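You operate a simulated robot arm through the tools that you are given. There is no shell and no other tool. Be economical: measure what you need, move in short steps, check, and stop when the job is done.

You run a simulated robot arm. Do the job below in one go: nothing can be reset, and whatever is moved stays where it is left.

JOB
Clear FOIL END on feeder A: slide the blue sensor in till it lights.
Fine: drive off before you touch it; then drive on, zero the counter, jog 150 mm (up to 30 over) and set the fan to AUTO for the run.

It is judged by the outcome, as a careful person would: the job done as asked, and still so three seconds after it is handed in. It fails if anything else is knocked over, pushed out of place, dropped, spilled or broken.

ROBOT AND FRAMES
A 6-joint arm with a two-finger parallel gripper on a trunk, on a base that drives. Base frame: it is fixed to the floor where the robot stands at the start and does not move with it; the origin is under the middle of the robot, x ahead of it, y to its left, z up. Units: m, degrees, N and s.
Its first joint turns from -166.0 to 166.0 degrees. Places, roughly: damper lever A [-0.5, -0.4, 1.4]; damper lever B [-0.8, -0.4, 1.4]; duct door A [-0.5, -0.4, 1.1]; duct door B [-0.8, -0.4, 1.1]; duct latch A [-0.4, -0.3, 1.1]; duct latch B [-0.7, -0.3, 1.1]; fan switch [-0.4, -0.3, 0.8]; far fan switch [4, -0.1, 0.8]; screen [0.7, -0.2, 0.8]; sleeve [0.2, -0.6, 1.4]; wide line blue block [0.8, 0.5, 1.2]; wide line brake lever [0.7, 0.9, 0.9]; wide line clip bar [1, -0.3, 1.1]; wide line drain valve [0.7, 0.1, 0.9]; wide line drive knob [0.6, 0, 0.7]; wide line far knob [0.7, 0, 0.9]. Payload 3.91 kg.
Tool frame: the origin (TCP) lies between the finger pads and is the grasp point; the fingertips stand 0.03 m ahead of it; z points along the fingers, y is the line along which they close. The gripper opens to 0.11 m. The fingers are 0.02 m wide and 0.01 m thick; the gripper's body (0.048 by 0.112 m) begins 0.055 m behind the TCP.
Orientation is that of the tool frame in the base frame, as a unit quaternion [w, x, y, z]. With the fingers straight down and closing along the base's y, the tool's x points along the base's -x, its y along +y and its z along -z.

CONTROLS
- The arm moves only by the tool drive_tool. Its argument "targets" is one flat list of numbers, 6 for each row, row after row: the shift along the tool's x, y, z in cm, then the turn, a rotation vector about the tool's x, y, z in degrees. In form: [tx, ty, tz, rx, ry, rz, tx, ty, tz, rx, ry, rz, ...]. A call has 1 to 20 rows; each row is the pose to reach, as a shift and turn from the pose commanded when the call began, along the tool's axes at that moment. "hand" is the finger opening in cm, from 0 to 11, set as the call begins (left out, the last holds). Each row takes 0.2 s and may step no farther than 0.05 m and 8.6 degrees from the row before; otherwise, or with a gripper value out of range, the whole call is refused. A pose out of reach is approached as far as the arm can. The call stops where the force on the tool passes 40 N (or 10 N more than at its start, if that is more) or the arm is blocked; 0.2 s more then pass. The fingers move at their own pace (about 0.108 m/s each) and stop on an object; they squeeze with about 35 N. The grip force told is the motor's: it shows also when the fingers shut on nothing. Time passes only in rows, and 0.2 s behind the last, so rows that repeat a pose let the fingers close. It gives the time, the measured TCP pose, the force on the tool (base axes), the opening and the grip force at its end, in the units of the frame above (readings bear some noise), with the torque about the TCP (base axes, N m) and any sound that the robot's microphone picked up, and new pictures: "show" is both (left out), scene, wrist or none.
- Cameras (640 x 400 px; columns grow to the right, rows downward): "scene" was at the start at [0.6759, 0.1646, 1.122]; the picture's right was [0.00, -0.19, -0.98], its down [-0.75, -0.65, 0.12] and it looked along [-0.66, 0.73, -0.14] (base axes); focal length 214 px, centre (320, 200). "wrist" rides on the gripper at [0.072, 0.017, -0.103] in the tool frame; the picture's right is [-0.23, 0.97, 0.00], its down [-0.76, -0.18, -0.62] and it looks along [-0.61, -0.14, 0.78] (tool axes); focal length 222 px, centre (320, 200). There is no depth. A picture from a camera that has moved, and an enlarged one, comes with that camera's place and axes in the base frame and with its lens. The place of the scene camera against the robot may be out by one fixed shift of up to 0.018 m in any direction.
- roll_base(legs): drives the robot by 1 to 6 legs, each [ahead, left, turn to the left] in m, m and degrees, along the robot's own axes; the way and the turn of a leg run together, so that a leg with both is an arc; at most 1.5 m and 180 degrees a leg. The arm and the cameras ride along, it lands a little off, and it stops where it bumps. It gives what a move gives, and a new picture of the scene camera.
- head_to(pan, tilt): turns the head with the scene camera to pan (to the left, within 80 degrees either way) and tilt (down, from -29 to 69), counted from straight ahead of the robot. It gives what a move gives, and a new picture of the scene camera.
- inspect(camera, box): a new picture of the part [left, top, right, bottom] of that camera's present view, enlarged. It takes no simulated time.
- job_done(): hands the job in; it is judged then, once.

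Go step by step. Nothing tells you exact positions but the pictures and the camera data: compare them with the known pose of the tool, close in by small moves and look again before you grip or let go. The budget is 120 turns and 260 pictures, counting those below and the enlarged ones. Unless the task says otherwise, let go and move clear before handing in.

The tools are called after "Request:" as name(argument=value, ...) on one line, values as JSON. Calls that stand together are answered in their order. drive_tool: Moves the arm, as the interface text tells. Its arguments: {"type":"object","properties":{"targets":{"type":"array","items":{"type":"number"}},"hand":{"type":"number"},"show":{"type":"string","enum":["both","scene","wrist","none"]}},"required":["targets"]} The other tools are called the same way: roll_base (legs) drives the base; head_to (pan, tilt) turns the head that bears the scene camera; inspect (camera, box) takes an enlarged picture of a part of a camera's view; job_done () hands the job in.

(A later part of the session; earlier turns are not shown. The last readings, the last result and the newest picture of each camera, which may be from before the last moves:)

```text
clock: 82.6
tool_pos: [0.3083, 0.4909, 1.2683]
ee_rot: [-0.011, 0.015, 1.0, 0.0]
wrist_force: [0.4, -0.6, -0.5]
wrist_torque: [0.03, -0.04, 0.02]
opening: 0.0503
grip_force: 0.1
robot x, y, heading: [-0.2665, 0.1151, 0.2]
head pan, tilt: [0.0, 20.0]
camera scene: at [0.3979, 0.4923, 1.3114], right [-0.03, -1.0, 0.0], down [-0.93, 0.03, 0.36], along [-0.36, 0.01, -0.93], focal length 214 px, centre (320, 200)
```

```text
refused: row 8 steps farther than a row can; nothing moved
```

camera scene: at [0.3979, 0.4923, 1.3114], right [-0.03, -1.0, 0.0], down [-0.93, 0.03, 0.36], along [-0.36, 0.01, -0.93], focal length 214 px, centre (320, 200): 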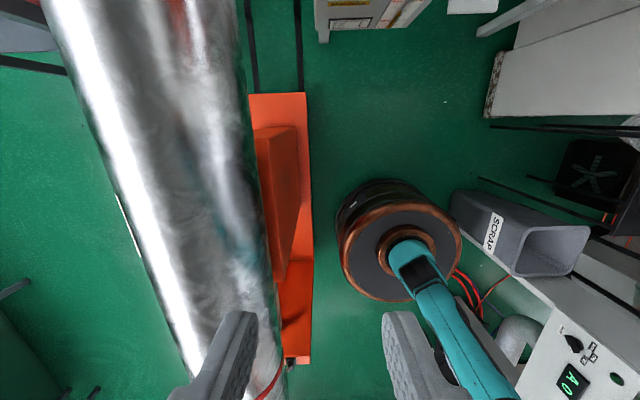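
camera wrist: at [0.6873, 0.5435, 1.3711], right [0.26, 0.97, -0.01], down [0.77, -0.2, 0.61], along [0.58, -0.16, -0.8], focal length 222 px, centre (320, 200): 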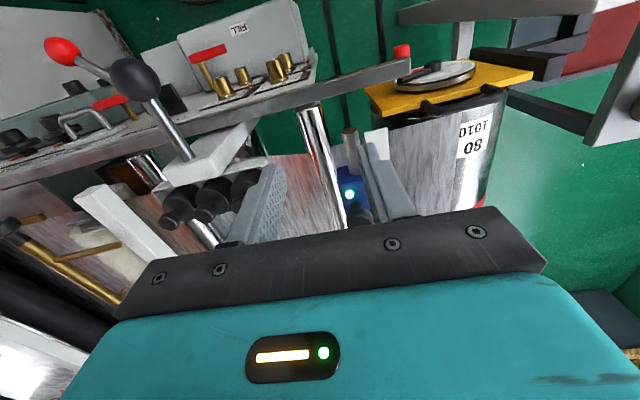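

Request:
drive_tool(targets=[0, -4, 0, 0, 0, 0, 0, -8, 0, 0, 0, 0, -1, -12, 1, 0, 0, 0, -2, -16, 2, 0, 0, 0, -3, -20, 4, 0, -8, 0, -4, -24, 6, 0, -16, 0, -5, -28, 8, 0, -24, 0, -6, -32, 10, 0, -32, 0, -7, -36, 12, 0, -40, 0, -8, -40, 14, 0, -48, 0, -9, -44, 16, 0, -56, 0, -10, -47, 19, 0, -56, 0, -11, -50, 22, 0, -56, 0], show="scene", hand=5.5)

Request:
inspect(camera="scene", box=[200, 200, 520, 400])

```text
clock: 85.4
tool_pos: [0.3999, -0.0128, 1.0474]
ee_rot: [0.461, 0.014, 0.887, -0.007]
wrist_force: [0.3, -0.2, -0.2]
wrist_torque: [0.03, 0.02, 0.01]
opening: 0.0549
grip_force: 0.0
robot x, y, heading: [-0.2658, 0.112, 0.2]
head pan, tilt: [0.0, 20.0]
camera scene: at [0.4248, -0.0094, 1.1396], right [-0.03, -1.0, 0.0], down [-0.82, 0.03, -0.57], along [0.57, -0.02, -0.82], focal length 214 px, centre (320, 200)
```

scene: 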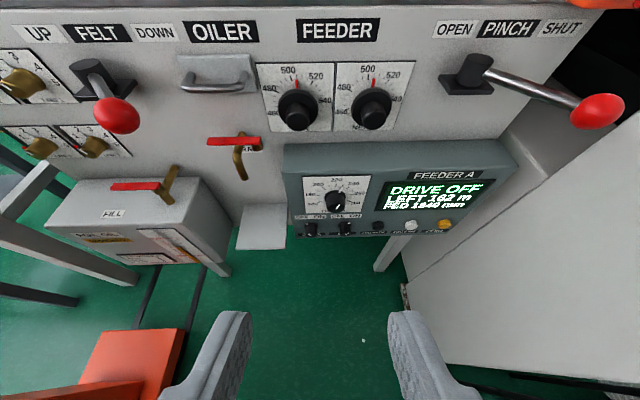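

```text
2.00 times, centred on (360, 300) of scene
camera zoom: at [0.4248, -0.0094, 1.1396], right [-0.03, -1.0, 0.0], down [-0.82, 0.03, -0.57], along [0.57, -0.02, -0.82], focal length 429 px, centre (240, 0)
```

zoom: 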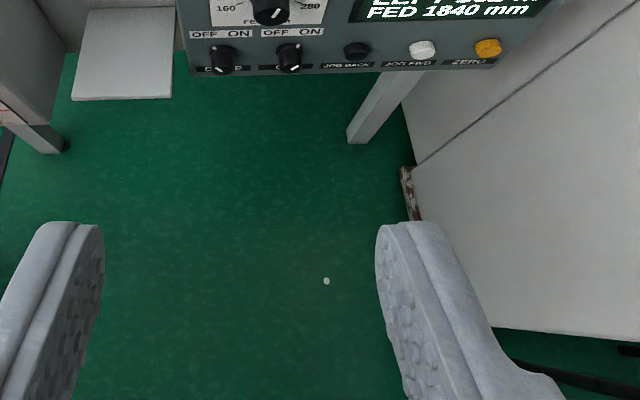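

Screen: DRIVE OFF, no FOIL END. Fold the head and go back to the drive knob at roll 0 to turn it clockwise to ON.

Request:
head_to(pan=0, tilt=65)

Request:
drive_tool(targets=[2.1, 0.1, 3.7, 0, -2.5, 0, 4.2, 0.3, 7.4, 0, -5, 0, 6.3, 0.5, 11.1, 0, -7.5, 0, 8.4, 0.6, 14.8, 0, -10, 0, 10.5, 0.8, 18.5, 0, -12.5, 0, 12.7, 0.9, 22.2, 0, -15, 0, 14.9, 1.1, 25.8, 0, -17, 0, 17, 1.2, 29.4, 0, -19, 0, 19.2, 1.3, 33, 0, -20, 0, 19.2, 1.3, 33, 0, -20, 0], show="wrist")

```text
clock: 86.5
tool_pos: [0.3994, -0.0121, 1.0475]
ee_rot: [0.46, 0.014, 0.888, -0.006]
wrist_force: [-0.6, 0.4, -0.1]
wrist_torque: [-0.01, 0.04, 0.03]
opening: 0.0552
grip_force: 0.1
robot x, y, heading: [-0.2668, 0.1106, 0.3]
head pan, tilt: [0.0, 65.0]
camera scene: at [0.362, -0.0072, 1.1064], right [-0.03, -1.0, 0.0], down [-0.98, 0.03, 0.18], along [-0.18, 0.01, -0.98], focal length 214 px, centre (320, 200)
```

scene: 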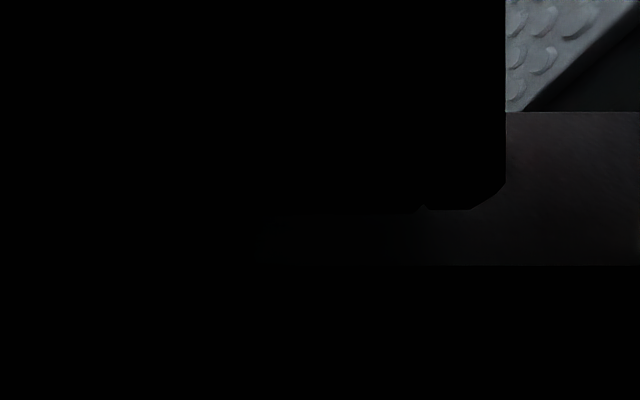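

```text
clock: 88.8
tool_pos: [0.5582, -0.0122, 0.6987]
ee_rot: [0.607, 0.009, 0.795, -0.005]
wrist_force: [0.0, 0.4, 0.2]
wrist_torque: [-0.02, 0.0, -0.01]
opening: 0.0551
grip_force: 0.0
out of reach, approached as far as the arm can: row 9, 10
robot x, y, heading: [-0.2677, 0.1141, -0.0]
head pan, tilt: [0.0, 65.0]
camera wrist: at [0.4411, 0.0059, 0.6549], right [0.08, 0.97, 0.22], down [-0.4, -0.17, 0.9], along [0.91, -0.16, 0.38], focal length 222 px, centre (320, 200)
```

wrist: 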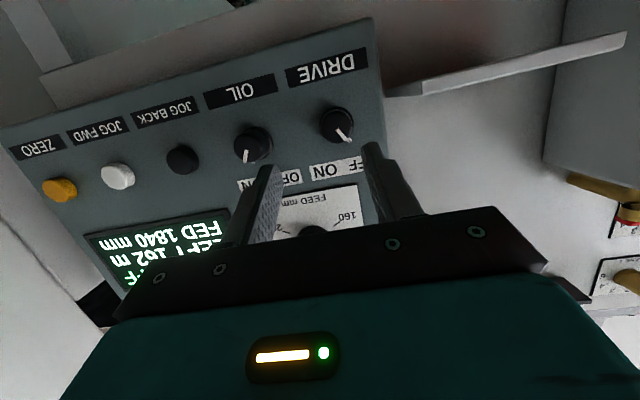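

Request:
drive_tool(targets=[0, 0.6, 0, 0, 1, 4, 0, 1.3, 1, 0, 1, 8, 0, 1.3, 3, 0, 1, 8, 0, 1.3, 3, 0, 1, 8], show="wrist")

```text
clock: 89.8
tool_pos: [0.5856, -0.0112, 0.693]
ee_rot: [0.598, 0.064, 0.798, 0.039]
wrist_force: [-0.3, 0.7, -1.4]
wrist_torque: [0.01, 0.01, 0.02]
opening: 0.0552
grip_force: 0.0
out of reach, approached as far as the arm can: row 1, 2, 3, 4
robot x, y, heading: [-0.2685, 0.1167, 0.2]
head pan, tilt: [0.0, 65.0]
camera wrist: at [0.4689, 0.0173, 0.6553], right [0.12, 0.93, 0.35], down [-0.4, -0.28, 0.87], along [0.91, -0.24, 0.34], focal length 222 px, centre (320, 200)
```

wrist: 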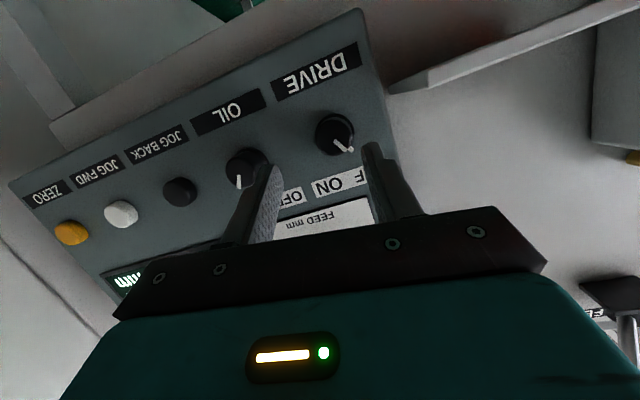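

Request:
drive_tool(targets=[0, 0.5, 0, 0, 3, 0, -0.3, 1.1, 0, 0, 6, 0, -0.3, 1.1, 0, 0, 6, 0], show="wrist")

```text
clock: 90.5
tool_pos: [0.5884, -0.0009, 0.6972]
ee_rot: [0.557, 0.066, 0.827, 0.037]
wrist_force: [0.4, 1.1, -0.1]
wrist_torque: [0.02, -0.02, 0.01]
opening: 0.0548
grip_force: 0.0
robot x, y, heading: [-0.2655, 0.1109, 0.0]
head pan, tilt: [0.0, 65.0]
camera wrist: at [0.4675, 0.0268, 0.6712], right [0.15, 0.93, 0.34], down [-0.31, -0.28, 0.91], along [0.94, -0.24, 0.24], focal length 222 px, centre (320, 200)
```

wrist: 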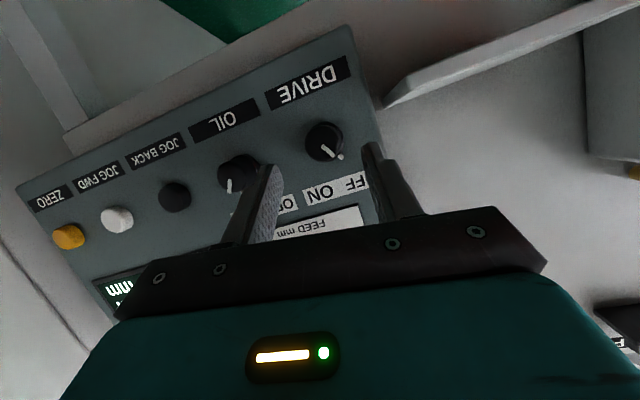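

Request:
drive_tool(targets=[-0.1, 0.1, 2, 0, 0, 0, -0.2, 0.2, 4, 0, 0, 0, -0.2, 0.2, 4, 0, 0, 0], show="wrist", hand=4.8)

```text
clock: 91.3
tool_pos: [0.6261, -0.0007, 0.6849]
ee_rot: [0.557, 0.066, 0.827, 0.038]
wrist_force: [-0.1, -0.2, 1.5]
wrist_torque: [0.0, -0.02, 0.03]
opening: 0.048
grip_force: 0.0
robot x, y, heading: [-0.266, 0.1131, 0.4]
head pan, tilt: [0.0, 65.0]
camera wrist: at [0.5048, 0.0276, 0.6582], right [0.15, 0.93, 0.34], down [-0.31, -0.28, 0.91], along [0.94, -0.24, 0.24], focal length 222 px, centre (320, 200)
```

wrist: 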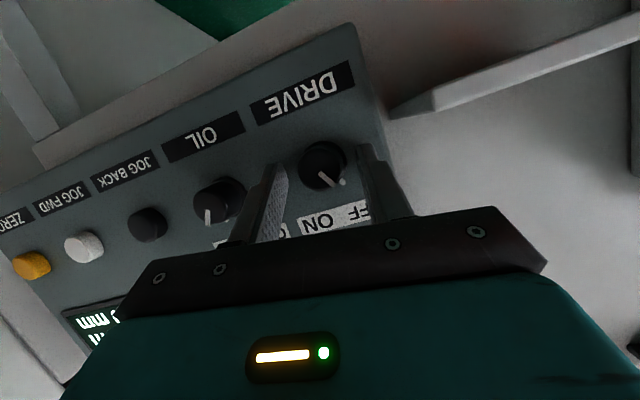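

Request:
drive_tool(targets=[0, 0, 0, 0, 0, 0, 0, 0, 0, 0, 0, 0, 0, 0, 0, 0, 0, 0], hand=0, show="none")

Request:
drive_tool(targets=[0, 0, 0, 0, 0, 8, 0, 0, 0, 0, 0, 16, 0, 0, 0, 0, 0, 24, 0, 0, 0, 0, 0, 32, 0, 0, 0, 0, 0, 40, 0, 0, 0, 0, 0, 48, 0, 0, 0, 0, 0, 56, 0, 0, 0, 0, 0, 64, 0, 0, 0, 0, 0, 72, 0, 0, 0, 0, 0, 72], show="wrist")

```text
clock: 92.2
tool_pos: [0.6245, 0.0, 0.6846]
ee_rot: [0.558, 0.065, 0.827, 0.038]
wrist_force: [2.7, 18.1, 2.9]
wrist_torque: [0.18, -0.15, 0.62]
opening: 0.0308
grip_force: 44.8
robot x, y, heading: [-0.2659, 0.1068, 0.2]
head pan, tilt: [0.0, 65.0]
```

```text
clock: 92.8
tool_pos: [0.6243, 0.0008, 0.6845]
ee_rot: [0.544, 0.193, 0.807, 0.125]
wrist_force: [-10.7, 0.8, 6.2]
wrist_torque: [-0.01, -0.5, 0.64]
opening: 0.0313
grip_force: 45.5
robot x, y, heading: [-0.2676, 0.1145, 0.4]
head pan, tilt: [0.0, 65.0]
stopped in row 3: the force on the tool passed its limit at 41 N (the readings are from after the stop); the commanded pose is now the measured one
camera wrist: at [0.5075, 0.0498, 0.6694], right [0.25, 0.77, 0.59], down [-0.35, -0.49, 0.79], along [0.9, -0.41, 0.15], focal length 222 px, centre (320, 200)
```

wrist: 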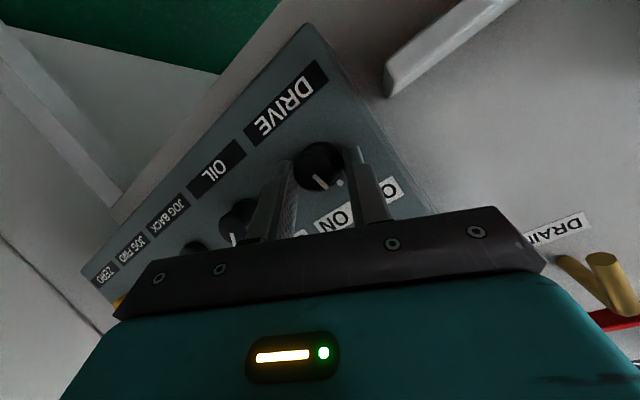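

Request:
drive_tool(targets=[0, 0, 0, -2.7, 1.4, 7.4, 0, 0, 0, -5.3, 2.8, 14.8, 0, 0, 0, -8, 4.2, 22.2, 0, 0, 0, -10.7, 5.6, 29.6, 0, 0, 0, -13.3, 7, 37, 0, 0, 0, -16, 8.4, 44.4, 0, 0, 0, -18, 9.5, 50], show="wrist")

```text
clock: 94.1
tool_pos: [0.623, -0.0034, 0.6824]
ee_rot: [0.447, 0.37, 0.716, 0.388]
wrist_force: [-3.1, -2.7, -0.2]
wrist_torque: [-0.01, -1.02, 0.58]
opening: 0.0317
grip_force: 45.2
robot x, y, heading: [-0.2666, 0.111, 0.1]
head pan, tilt: [0.0, 65.0]
stopped in row 6: the force on the tool passed its limit at 46 N (the readings are from after the stop); the commanded pose is now the measured one
camera wrist: at [0.5078, 0.0431, 0.7025], right [0.25, 0.21, 0.94], down [-0.36, -0.88, 0.3], along [0.9, -0.41, -0.15], focal length 222 px, centre (320, 200)
```

wrist: 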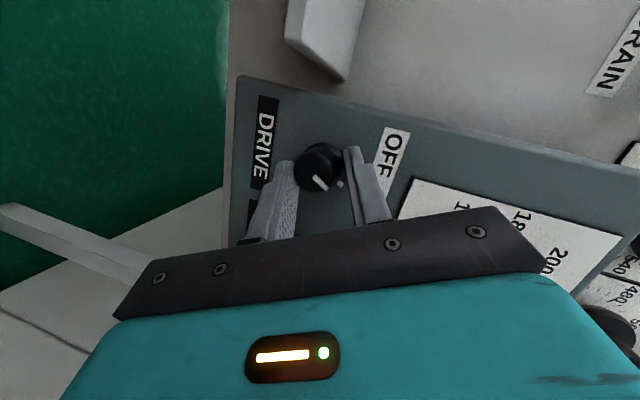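

It rotated with the hand to about the end. Release, back off, and look.

Request:
drive_tool(targets=[0, 0, 0, 0, 0, 0, 0, 0, 0, 0, 0, 0, 0, 0, -2, 0, 0, 0, 0, 0, -5, 0, 0, 0, 0, 0, -8, 0, 0, 0], hand=5.5, show="wrist")

Request:
inspect(camera="wrist", box=[200, 60, 520, 260])

```text
clock: 95.3
tool_pos: [0.5493, -0.0195, 0.7075]
ee_rot: [0.446, 0.37, 0.717, 0.388]
wrist_force: [1.3, 0.1, -0.1]
wrist_torque: [0.02, -0.01, 0.02]
opening: 0.0548
grip_force: 0.1
robot x, y, heading: [-0.2672, 0.1127, 0.3]
head pan, tilt: [0.0, 65.0]
camera wrist: at [0.4343, 0.0272, 0.7262], right [0.25, 0.21, 0.94], down [-0.36, -0.88, 0.3], along [0.9, -0.41, -0.15], focal length 222 px, centre (320, 200)
```

wrist: 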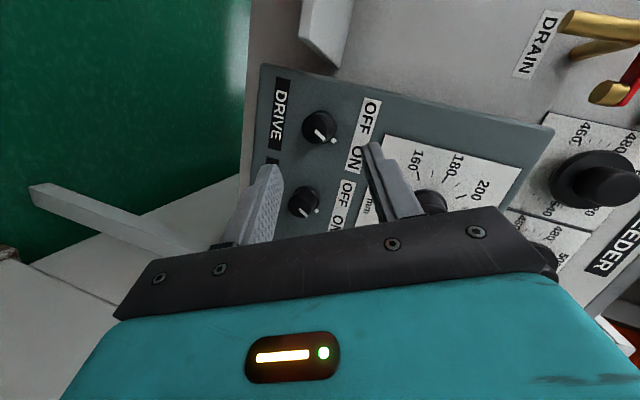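

```text
2.00 times, centred on (360, 160) of wrist
camera zoom: at [0.4343, 0.0272, 0.7262], right [0.25, 0.21, 0.94], down [-0.36, -0.88, 0.3], along [0.9, -0.41, -0.15], focal length 444 px, centre (240, 280)
```

zoom: 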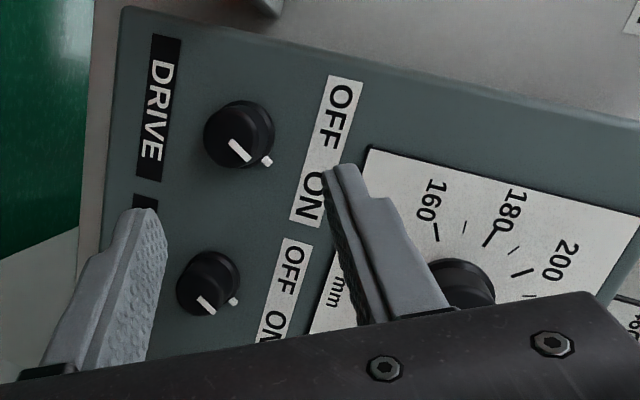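

Drive pointer matches the ON position. Check the display with the scene camera before pressing buttons.

Request:
drive_tool(targets=[0, 0, -3, 0, 0, 0], hand=0, show="none")

Request:
head_to(pan=0, tilt=0)

```text
clock: 95.7
tool_pos: [0.5229, -0.0262, 0.7148]
ee_rot: [0.446, 0.369, 0.717, 0.389]
wrist_force: [-0.3, 0.2, -0.3]
wrist_torque: [0.0, 0.01, 0.02]
opening: 0.0
grip_force: 29.2
robot x, y, heading: [-0.2682, 0.1121, 0.2]
head pan, tilt: [0.0, 65.0]
```

```text
clock: 97.0
tool_pos: [0.5226, -0.0268, 0.7165]
ee_rot: [0.446, 0.37, 0.716, 0.388]
wrist_force: [0.2, -0.1, 0.1]
wrist_torque: [-0.03, -0.03, -0.04]
opening: 0.0001
grip_force: 35.3
robot x, y, heading: [-0.2653, 0.1119, 0.2]
head pan, tilt: [0.0, 0.0]
camera scene: at [0.5317, -0.1284, 0.7738], right [-0.18, -0.42, -0.89], down [-0.33, 0.88, -0.35], along [0.93, 0.23, -0.3], focal length 214 px, centre (320, 200)
```

scene: 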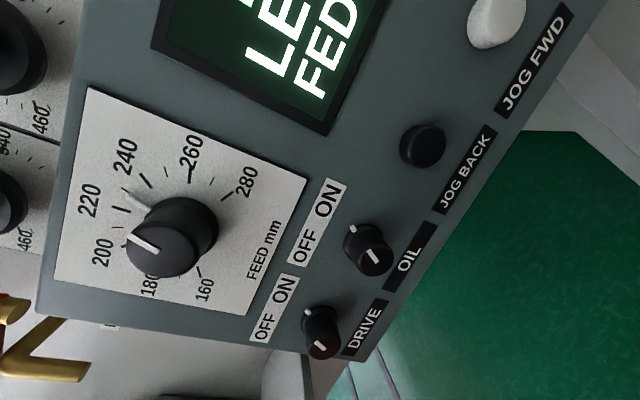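

Request:
head_to(pan=10, tilt=-28)

Request:
inspect(camera="scene", box=[260, 220, 500, 400])

```text
clock: 98.0
tool_pos: [0.5222, -0.0279, 0.7151]
ee_rot: [0.446, 0.371, 0.716, 0.388]
wrist_force: [0.3, -0.6, -0.2]
wrist_torque: [0.0, 0.0, 0.02]
opening: 0.0
grip_force: 34.8
robot x, y, heading: [-0.2664, 0.1125, 0.4]
head pan, tilt: [10.0, -28.0]
camera scene: at [0.5252, -0.1632, 0.8051], right [-0.02, -0.38, -0.93], down [0.15, 0.91, -0.38], along [0.99, -0.15, 0.04], focal length 214 px, centre (320, 200)
```

scene: 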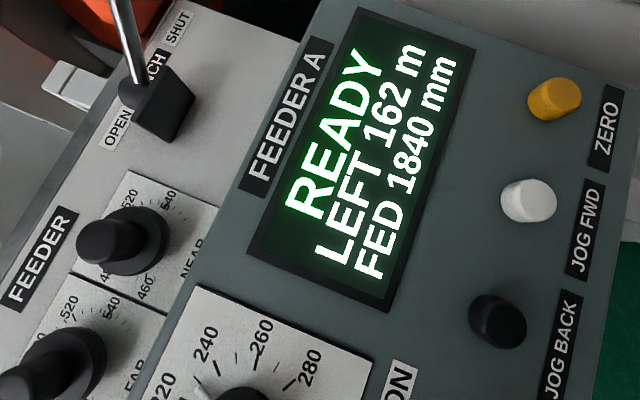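

```text
2.22 times, centred on (380, 310) of scene
camera zoom: at [0.5252, -0.1632, 0.8051], right [-0.02, -0.38, -0.93], down [0.15, 0.91, -0.38], along [0.99, -0.15, 0.04], focal length 477 px, centre (187, -44)
```

zoom: 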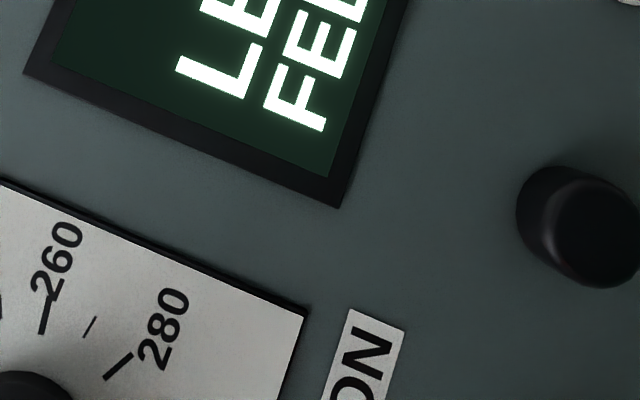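

READY, and the screen is legible. Yellow ZERO ≈ y −0.307, white JOG FWD ≈ y −0.232, z ≈ 0.672. I'll roll the hand back upright first (head above, away from the right-hand panel).

Request:
drive_tool(targets=[0, 0, 0, 0, 0, -8, 0, 0, 0, 0, 0, -16, 0, 0, 0, 0, 0, -24, 0, 0, 0, 0, 0, -32, 0, 0, 0, 0, 0, -40, 0, 0, 0, 0, 0, -48, 0, 0, 0, 0, 0, -55, 0, 0, 0, 0, 0, -55], show="none")

Request:
head_to(pan=-30, tilt=0)

```text
clock: 99.8
tool_pos: [0.5218, -0.0285, 0.7161]
ee_rot: [0.575, -0.003, 0.806, 0.139]
wrist_force: [0.1, 0.3, -0.5]
wrist_torque: [-0.04, -0.01, 0.04]
opening: 0.0002
grip_force: 35.2
robot x, y, heading: [-0.2655, 0.1096, 0.6]
head pan, tilt: [10.0, -28.0]
```

```text
clock: 100.8
tool_pos: [0.5234, -0.0291, 0.7155]
ee_rot: [0.575, -0.002, 0.806, 0.138]
wrist_force: [0.1, 0.4, 0.3]
wrist_torque: [-0.03, 0.03, 0.02]
opening: 0.0
grip_force: 35.3
robot x, y, heading: [-0.2704, 0.1086, 0.1]
head pan, tilt: [-30.0, 0.0]
camera scene: at [0.5292, -0.0963, 0.8314], right [-0.32, -0.95, -0.04], down [-0.34, 0.15, -0.93], along [0.89, -0.28, -0.37], focal length 214 px, centre (320, 200)
```

scene: 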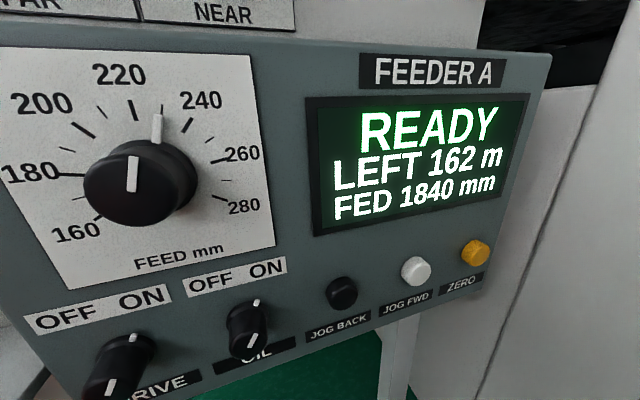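

Request:
drive_tool(targets=[-0.6, -4, -0.1, 1.8, -0.4, 0.6, -1.2, -8, -0.2, 3.6, -0.8, 1.2, -1.8, -12, -0.3, 5.4, -1.3, 1.8, -2.4, -16, -0.4, 7.2, -1.7, 2.4, -3, -20, -0.5, 9, -2.2, 3, -3.5, -24, -0.6, 10.9, -2.6, 3.6, -4, -28, -0.7, 12.7, -3, 4.1, -4, -28, -0.7, 12.7, -3, 4.1], show="wrist")

Request:
head_to(pan=0, tilt=15)

```text
clock: 102.7
tool_pos: [0.5739, -0.3062, 0.6927]
ee_rot: [0.587, 0.093, 0.801, 0.07]
wrist_force: [0.5, -0.9, 0.1]
wrist_torque: [-0.01, -0.02, -0.03]
opening: 0.0
grip_force: 34.6
robot x, y, heading: [-0.2667, 0.1098, -0.1]
head pan, tilt: [-30.0, 0.0]
camera wrist: at [0.456, -0.2723, 0.6588], right [0.13, 0.9, 0.43], down [-0.38, -0.35, 0.85], along [0.91, -0.28, 0.3], focal length 222 px, centre (320, 200)
```

wrist: 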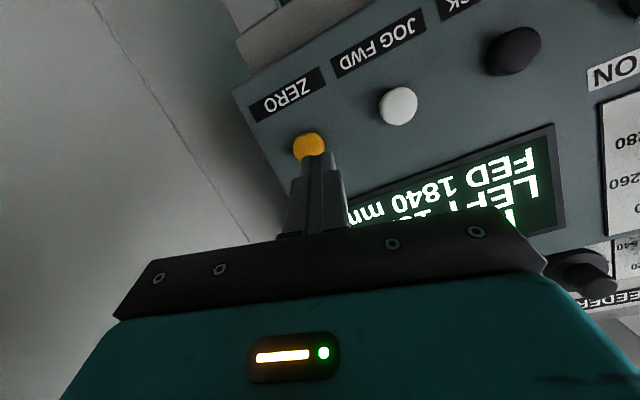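

```text
clock: 103.6
tool_pos: [0.5731, -0.3053, 0.6926]
ee_rot: [0.587, 0.093, 0.801, 0.069]
wrist_force: [-1.0, 0.5, -0.1]
wrist_torque: [0.01, 0.0, 0.05]
opening: 0.0
grip_force: 35.4
robot x, y, heading: [-0.2736, 0.1122, 0.2]
head pan, tilt: [0.0, 15.0]
camera scene: at [0.5745, -0.3207, 0.7908], right [-0.07, -0.97, -0.22], down [-0.53, 0.22, -0.82], along [0.85, 0.06, -0.53], focal length 214 px, centre (320, 200)
```

scene: 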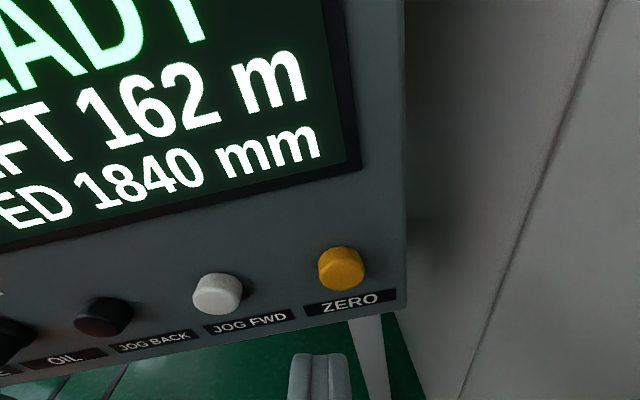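

Request:
drive_tool(targets=[-0.5, -1, 1.5, 0, 0, 0, -0.5, -1, 3.5, 0, 0, 0, -0.5, -1, 3.5, 0, 0, 0], show="both")

```text
clock: 104.4
tool_pos: [0.6094, -0.3155, 0.6845]
ee_rot: [0.587, 0.093, 0.801, 0.07]
wrist_force: [0.5, -0.4, -0.1]
wrist_torque: [-0.02, 0.02, 0.01]
opening: 0.0003
grip_force: 35.4
robot x, y, heading: [-0.2669, 0.1136, 0.2]
head pan, tilt: [0.0, 15.0]
camera scene: at [0.61, -0.3322, 0.7825], right [-0.07, -0.97, -0.22], down [-0.53, 0.22, -0.82], along [0.85, 0.06, -0.53], focal length 214 px, centre (320, 200)
camera wrist: at [0.4915, -0.2836, 0.6505], right [0.13, 0.9, 0.43], down [-0.38, -0.35, 0.85], along [0.91, -0.28, 0.3], focal length 222 px, centre (320, 200)
```

scene: 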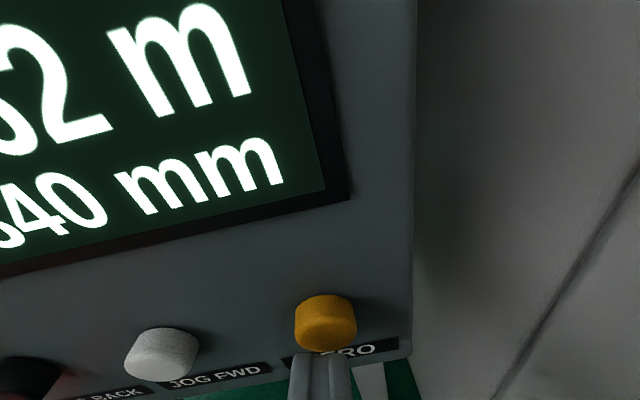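
wrist: 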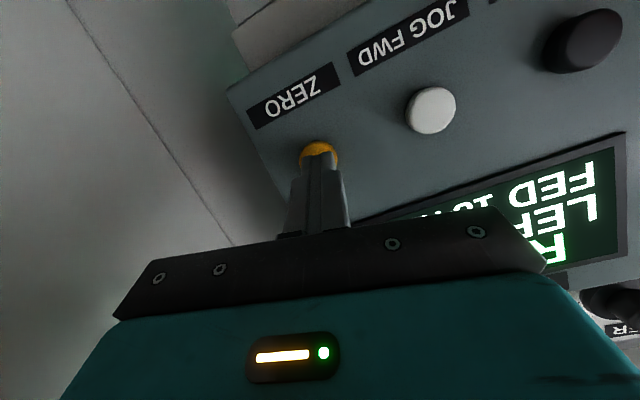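

Request:
drive_tool(targets=[0, 0, 0.5, 0, 0, 0, 0, 0, 0.9, 0, 0, 0, 0, 0, 1.3, 0, 0, 0, 0, 0, 0, 0, 0, 0, 0, 0, 0, 0, 0, 0], show="both")

```text
clock: 105.6
tool_pos: [0.6067, -0.3182, 0.6849]
ee_rot: [0.587, 0.093, 0.801, 0.07]
wrist_force: [-0.6, 1.0, 0.2]
wrist_torque: [0.02, -0.02, -0.04]
opening: 0.0003
grip_force: 35.2
robot x, y, heading: [-0.2673, 0.1146, -0.0]
head pan, tilt: [0.0, 15.0]
heard: click
camera scene: at [0.6096, -0.3329, 0.7828], right [-0.07, -0.97, -0.22], down [-0.53, 0.22, -0.82], along [0.85, 0.06, -0.53], focal length 214 px, centre (320, 200)
camera wrist: at [0.491, -0.2844, 0.6508], right [0.13, 0.9, 0.43], down [-0.38, -0.35, 0.85], along [0.91, -0.28, 0.3], focal length 222 px, centre (320, 200)
```

scene: 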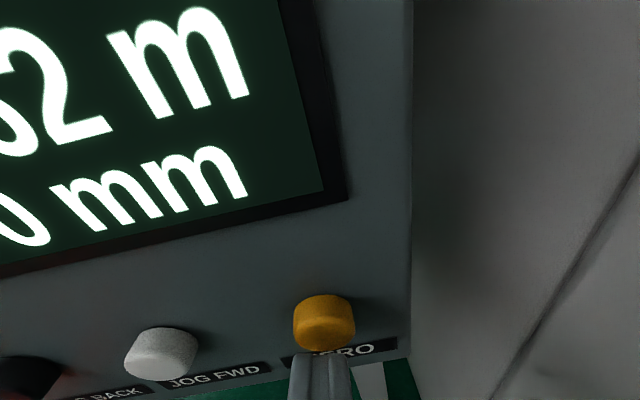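
wrist: 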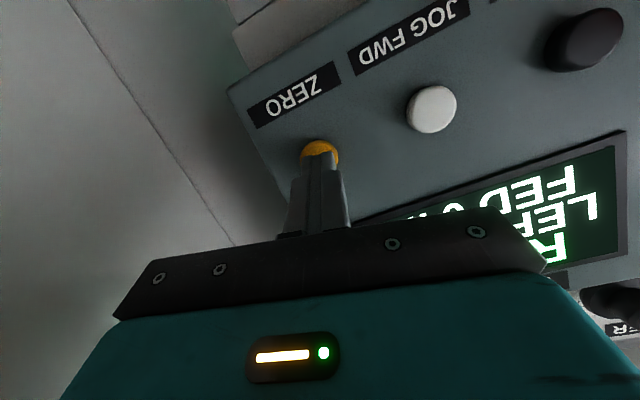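

Counter zeroed ("0 mm"). Move to JOG FWD, 76 mm to the left.

Request:
drive_tool(targets=[0, 0, -1.5, 0, 0, 0, 0.9, 3.7, -1.5, 0, 0, 0, 1.75, 7.4, -1.5, 0, 0, 0, 1.75, 7.4, -0.2, 0, 0, 0, 1.75, 7.4, -0.2, 0, 0, 0], show="both")

```text
clock: 106.8
tool_pos: [0.6057, -0.24, 0.6849]
ee_rot: [0.587, 0.093, 0.801, 0.069]
wrist_force: [0.1, -0.1, -0.6]
wrist_torque: [-0.04, 0.0, 0.04]
opening: 0.0
grip_force: 34.6
robot x, y, heading: [-0.262, 0.1154, 0.1]
head pan, tilt: [0.0, 15.0]
camera scene: at [0.6068, -0.2549, 0.7845], right [-0.07, -0.97, -0.22], down [-0.53, 0.22, -0.82], along [0.85, 0.06, -0.53], focal length 214 px, centre (320, 200)
camera wrist: at [0.4883, -0.2064, 0.6526], right [0.13, 0.9, 0.43], down [-0.38, -0.35, 0.85], along [0.91, -0.28, 0.3], focal length 222 px, centre (320, 200)
```

scene: 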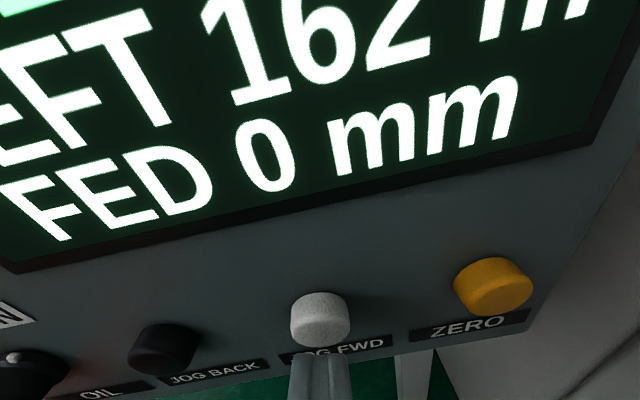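
wrist: 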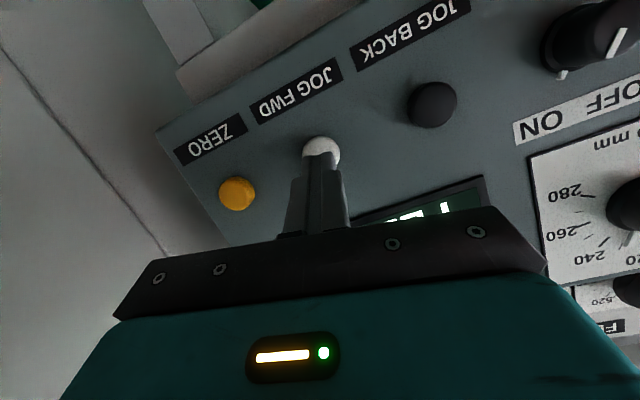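

Aligned; the counter is readable. A brief press first.

Request:
drive_tool(targets=[0, 0, 0.7, 0, 0, 0, 0, 0, 1.1, 0, 0, 0, 0, 0, 1.5, 0, 0, 0, 0, 0, 0.2, 0, 0, 0, 0, 0, 0.2, 0, 0, 0], show="scene")

```text
clock: 108.0
tool_pos: [0.6081, -0.2396, 0.6843]
ee_rot: [0.588, 0.092, 0.801, 0.07]
wrist_force: [0.1, 0.4, -0.1]
wrist_torque: [-0.01, 0.01, 0.01]
opening: 0.0002
grip_force: 34.9
robot x, y, heading: [-0.2674, 0.1099, 0.1]
head pan, tilt: [0.0, 15.0]
heard: click
camera scene: at [0.6088, -0.2558, 0.7835], right [-0.07, -0.97, -0.22], down [-0.53, 0.22, -0.82], along [0.85, 0.06, -0.53], focal length 214 px, centre (320, 200)
```

scene: 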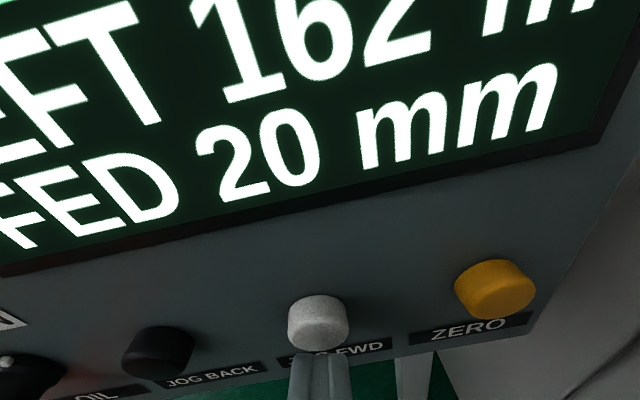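

Request:
drive_tool(targets=[0, 0, 0.5, 0, 0, 0, 0, 0, 0.9, 0, 0, 0, 0, 0, 1.3, 0, 0, 0, 0, 0, 1.3, 0, 0, 0, 0, 0, 1.3, 0, 0, 0, 0, 0, 1.3, 0, 0, 0, 0, 0, 0, 0, 0, 0, 0, 0, 0, 0, 0, 0], show="scene")

```text
clock: 109.8
tool_pos: [0.608, -0.2398, 0.6831]
ee_rot: [0.587, 0.094, 0.801, 0.068]
wrist_force: [0.3, 0.2, -1.0]
wrist_torque: [0.02, 0.0, 0.0]
opening: 0.0
grip_force: 35.2
robot x, y, heading: [-0.2688, 0.107, 0.0]
head pan, tilt: [0.0, 15.0]
heard: click
camera scene: at [0.6094, -0.2555, 0.7829], right [-0.07, -0.97, -0.22], down [-0.53, 0.22, -0.82], along [0.85, 0.06, -0.53], focal length 214 px, centre (320, 200)
```

scene: 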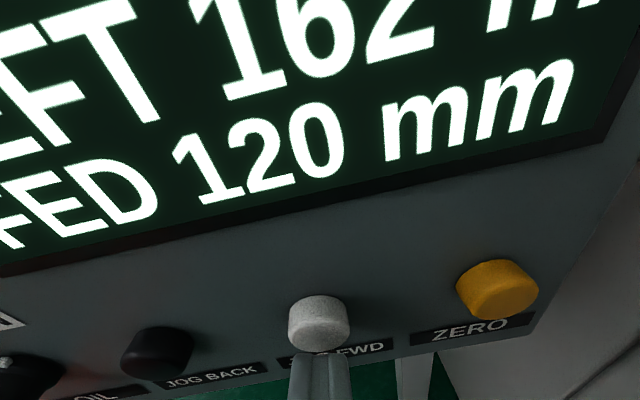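

Request:
drive_tool(targets=[0, 0, 0.5, 0, 0, 0, 0, 0, 0.9, 0, 0, 0, 0, 0, 1.3, 0, 0, 0, 0, 0, 0, 0, 0, 0, 0, 0, 0, 0, 0, 0], show="scene")

```text
clock: 111.0
tool_pos: [0.6094, -0.2397, 0.6853]
ee_rot: [0.588, 0.093, 0.801, 0.069]
wrist_force: [-0.3, -0.4, -0.7]
wrist_torque: [-0.02, -0.01, 0.01]
opening: 0.0002
grip_force: 35.2
robot x, y, heading: [-0.2687, 0.1128, 0.0]
head pan, tilt: [0.0, 15.0]
heard: click
camera scene: at [0.6096, -0.2549, 0.7832], right [-0.07, -0.97, -0.22], down [-0.53, 0.22, -0.82], along [0.85, 0.06, -0.53], focal length 214 px, centre (320, 200)
```

scene: 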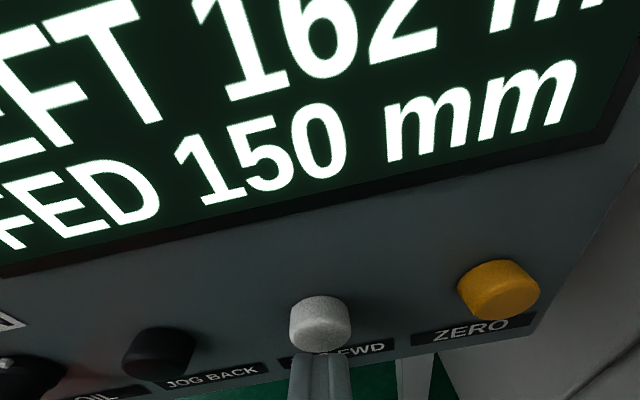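

Shows 150, perhaps rounded; I want a little margin, so a shorter tap.

Request:
drive_tool(targets=[0, 0, 0.6, 0, 0, 0, 0, 0, 1.0, 0, 0, 0, 0, 0, 0, 0, 0, 0, 0, 0, 0, 0, 0, 0], show="scene")

```text
clock: 112.0
tool_pos: [0.6075, -0.2399, 0.6857]
ee_rot: [0.587, 0.093, 0.801, 0.07]
wrist_force: [-0.4, -0.1, 0.9]
wrist_torque: [-0.01, 0.01, -0.05]
opening: 0.0
grip_force: 35.2
robot x, y, heading: [-0.2681, 0.1122, 0.2]
head pan, tilt: [0.0, 15.0]
camera scene: at [0.6089, -0.2555, 0.784], right [-0.07, -0.97, -0.22], down [-0.53, 0.22, -0.82], along [0.85, 0.06, -0.53], focal length 214 px, centre (320, 200)
```

scene: 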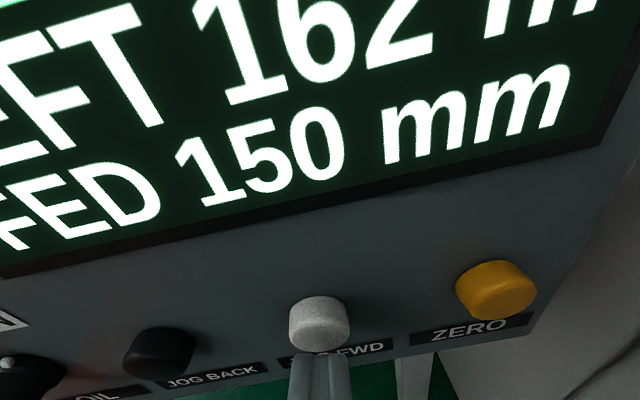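

Request:
drive_tool(targets=[0, 0, 0.6, 0, 0, 0, 0, 0, 1.2, 0, 0, 0, 0, 0, 0, 0, 0, 0, 0, 0, 0, 0, 0, 0], show="scene")

```text
clock: 113.0
tool_pos: [0.609, -0.239, 0.6843]
ee_rot: [0.587, 0.093, 0.801, 0.07]
wrist_force: [0.2, 0.5, -0.6]
wrist_torque: [0.01, -0.01, 0.0]
opening: 0.0
grip_force: 35.1
robot x, y, heading: [-0.2689, 0.1118, 0.2]
head pan, tilt: [0.0, 15.0]
heard: click
camera scene: at [0.6094, -0.2548, 0.7829], right [-0.07, -0.97, -0.22], down [-0.53, 0.22, -0.82], along [0.85, 0.06, -0.53], focal length 214 px, centre (320, 200)
```

scene: 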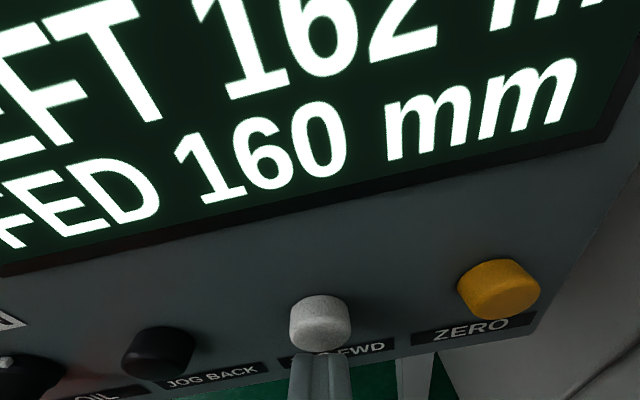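

Counter 160 mm — within 150–180. Back off, raise, and look at the fan switch.

Request:
drive_tool(targets=[0, 0, -4, 0, 0, 0, -2, 0, -8, 0, 0, 0, -6, 0, -10, 0, 0, 0, -10, 0, -12, 0, 0, 0, -14, 0, -14, 0, 0, 0, -18, 0, -16, 0, 0, 0, -22, 0, -17, 0, 0, 0, -26, 0, -18, 0, 0, 0, -30, 0, -19, 0, 0, 0, -34, 0, -20, 0, 0, 0, -38, 0, -21, 0, 0, 0, -42, 0, -22, 0, 0, 0], show="scene")

Request:
head_to(pan=-80, tilt=30)

```text
clock: 115.6
tool_pos: [0.5221, -0.34, 1.1419]
ee_rot: [0.587, 0.093, 0.801, 0.069]
wrist_force: [-0.1, 0.1, 0.0]
wrist_torque: [-0.01, -0.02, 0.01]
opening: 0.0
grip_force: 35.2
robot x, y, heading: [-0.266, 0.1087, 0.2]
head pan, tilt: [0.0, 15.0]
camera scene: at [0.5229, -0.3561, 1.2402], right [-0.07, -0.97, -0.22], down [-0.53, 0.22, -0.82], along [0.85, 0.06, -0.53], focal length 214 px, centre (320, 200)
```

scene: 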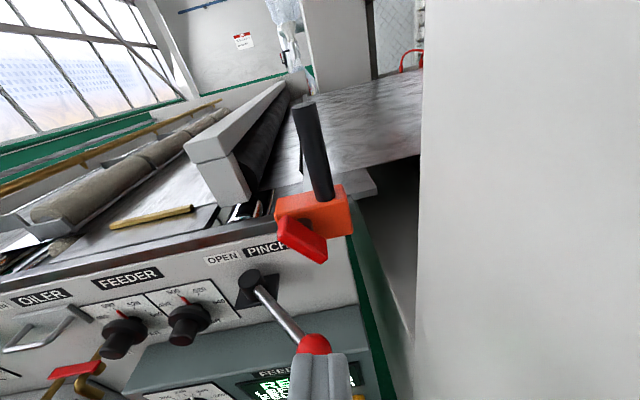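

```text
clock: 117.1
tool_pos: [0.5471, -0.3065, 1.1384]
ee_rot: [0.584, 0.077, 0.804, 0.08]
wrist_force: [64.5, 108.5, -8.0]
wrist_torque: [-8.83, 4.89, -4.33]
opening: 0.0
grip_force: 35.0
robot x, y, heading: [-0.2657, 0.1108, 1.8]
head pan, tilt: [-80.0, 30.0]
camera scene: at [0.4744, -0.404, 1.2152], right [-0.92, -0.31, 0.23], down [-0.38, 0.67, -0.64], along [0.04, -0.68, -0.73], focal length 214 px, centre (320, 200)
```

scene: 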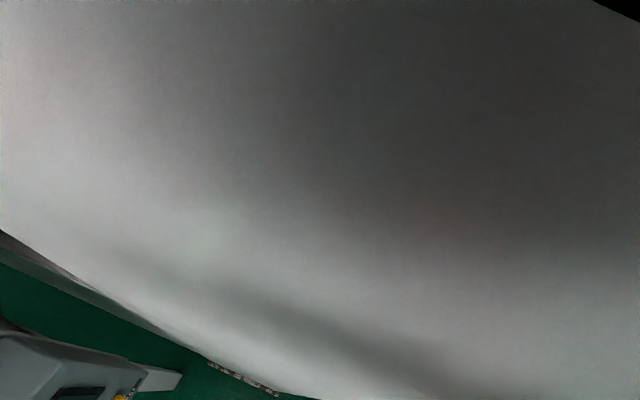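

The head touched the fixed panel; straighten the head at once.

Request:
head_to(pan=0, tilt=15)

Request:
drive_tool(targets=[0, 4, -2, 0, 0, 0, 0, 8, -4, 0, 0, 0, 0, 12, -7, 0, 0, 0, 0, 16, -10, 0, 0, 0, 0, 20, -13, 0, 0, 0, 0, 24, -16, 0, 0, 0], show="scene")

```text
clock: 118.7
tool_pos: [0.5217, -0.3417, 1.1411]
ee_rot: [0.588, 0.094, 0.801, 0.069]
wrist_force: [0.4, -0.4, -0.3]
wrist_torque: [0.02, -0.01, 0.04]
opening: 0.0
grip_force: 34.8
robot x, y, heading: [-0.2694, 0.1124, 0.1]
head pan, tilt: [0.0, 15.0]
camera scene: at [0.5225, -0.3579, 1.2396], right [-0.07, -0.97, -0.22], down [-0.53, 0.22, -0.82], along [0.85, 0.06, -0.53], focal length 214 px, centre (320, 200)
```

scene: 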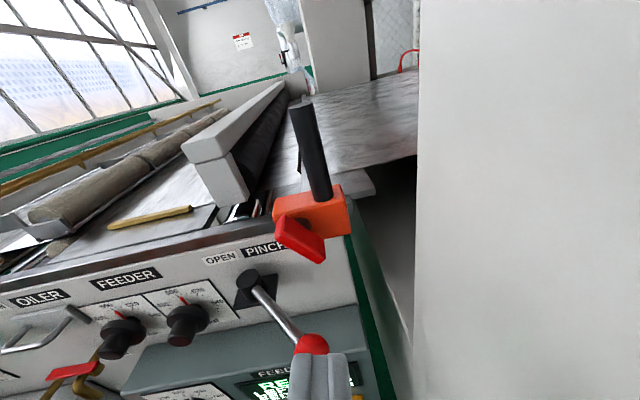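

```text
clock: 120.1
tool_pos: [0.3857, -0.1065, 1.241]
ee_rot: [0.588, 0.093, 0.801, 0.069]
wrist_force: [0.6, -0.1, -1.4]
wrist_torque: [0.02, 0.0, 0.02]
opening: 0.0
grip_force: 35.0
robot x, y, heading: [-0.2647, 0.1106, 0.1]
head pan, tilt: [0.0, 15.0]
camera scene: at [0.3864, -0.1221, 1.3397], right [-0.07, -0.97, -0.22], down [-0.53, 0.22, -0.82], along [0.85, 0.06, -0.53], focal length 214 px, centre (320, 200)
```

scene: 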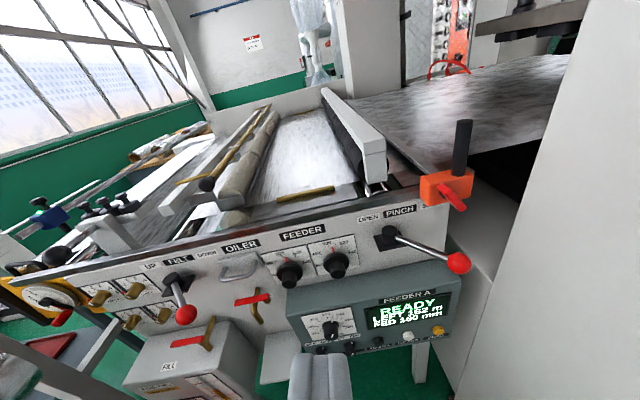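

All in place, READY, 160 mm, sensor lit. Now look at the fan panel.

Request:
head_to(pan=-80, tilt=45)

```text
clock: 121.6
tool_pos: [0.3847, -0.1056, 1.2414]
ee_rot: [0.588, 0.093, 0.801, 0.069]
wrist_force: [0.3, -0.3, 0.0]
wrist_torque: [-0.04, 0.01, 0.02]
opening: 0.0
grip_force: 35.9
robot x, y, heading: [-0.2669, 0.1124, 0.4]
head pan, tilt: [-80.0, 45.0]
camera scene: at [0.2915, -0.1892, 1.3032], right [-0.95, -0.17, 0.26], down [-0.28, 0.84, -0.47], along [-0.14, -0.51, -0.85], focal length 214 px, centre (320, 200)
```

scene: 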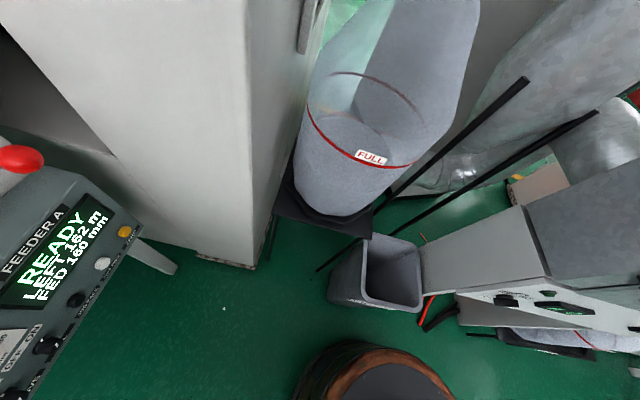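

The fan panel faces +y at about [−0.36, −0.33, 0.8]. I'll fold the arm in (tool down), then drive ahead to get a better working distance and swing round.

Request:
head_to(pan=0, tilt=30)

Request:
drive_tool(targets=[1.3, 0.8, -1.6, 0, 8, 0, 2.6, 1.6, -3.2, 0, 16, 0, 3.9, 2.4, -4.8, 0, 24, 0, 5.2, 3.2, -6.4, 0, 32, 0, 6.5, 4, -8, 0, 40, 0, 7.8, 4.8, -9.6, 0, 48, 0, 9.1, 5.6, -11.2, 0, 56, 0, 10.4, 6.4, -12.8, 0, 64, 0, 11.9, 7.5, -14.7, 0, 72, 0], show="none")

Request:
roll_base(legs=[[0.38, 0.0, 0]])

```text
clock: 123.1
tool_pos: [0.386, -0.1067, 1.2419]
ee_rot: [0.587, 0.093, 0.801, 0.07]
wrist_force: [-0.3, 0.1, -0.1]
wrist_torque: [0.02, -0.03, 0.01]
opening: 0.0
grip_force: 34.9
robot x, y, heading: [-0.2653, 0.1107, -0.3]
head pan, tilt: [0.0, 30.0]
camera scene: at [0.3763, -0.1164, 1.3189], right [-0.07, -0.97, -0.22], down [-0.73, 0.2, -0.65], along [0.68, 0.12, -0.72], focal length 214 px, centre (320, 200)
```

scene: 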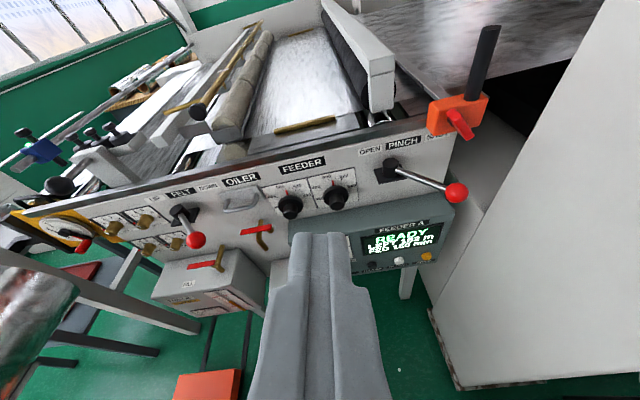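

```text
clock: 125.1
tool_pos: [0.2136, -0.0028, 1.1918]
ee_rot: [0.004, 0.035, 0.993, 0.111]
wrist_force: [1.2, -0.1, 0.0]
wrist_torque: [0.01, 0.0, -0.02]
opening: 0.0
grip_force: 35.4
robot x, y, heading: [-0.2626, 0.1103, 0.2]
head pan, tilt: [0.0, 30.0]
```

```text
clock: 127.5
tool_pos: [0.5944, -0.0018, 1.1948]
ee_rot: [0.005, 0.034, 0.993, 0.11]
wrist_force: [-0.2, 0.0, 0.2]
wrist_torque: [-0.02, 0.0, 0.02]
opening: 0.0
grip_force: 34.9
robot x, y, heading: [0.1115, 0.1117, -0.1]
head pan, tilt: [0.0, 30.0]
camera scene: at [0.6656, -0.0106, 1.2396], right [-0.07, -0.97, -0.22], down [-0.87, -0.05, 0.49], along [-0.48, 0.23, -0.85], focal length 214 px, centre (320, 200)
```

scene: 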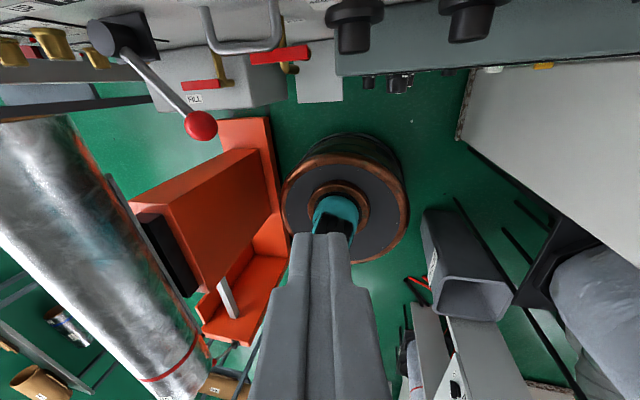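

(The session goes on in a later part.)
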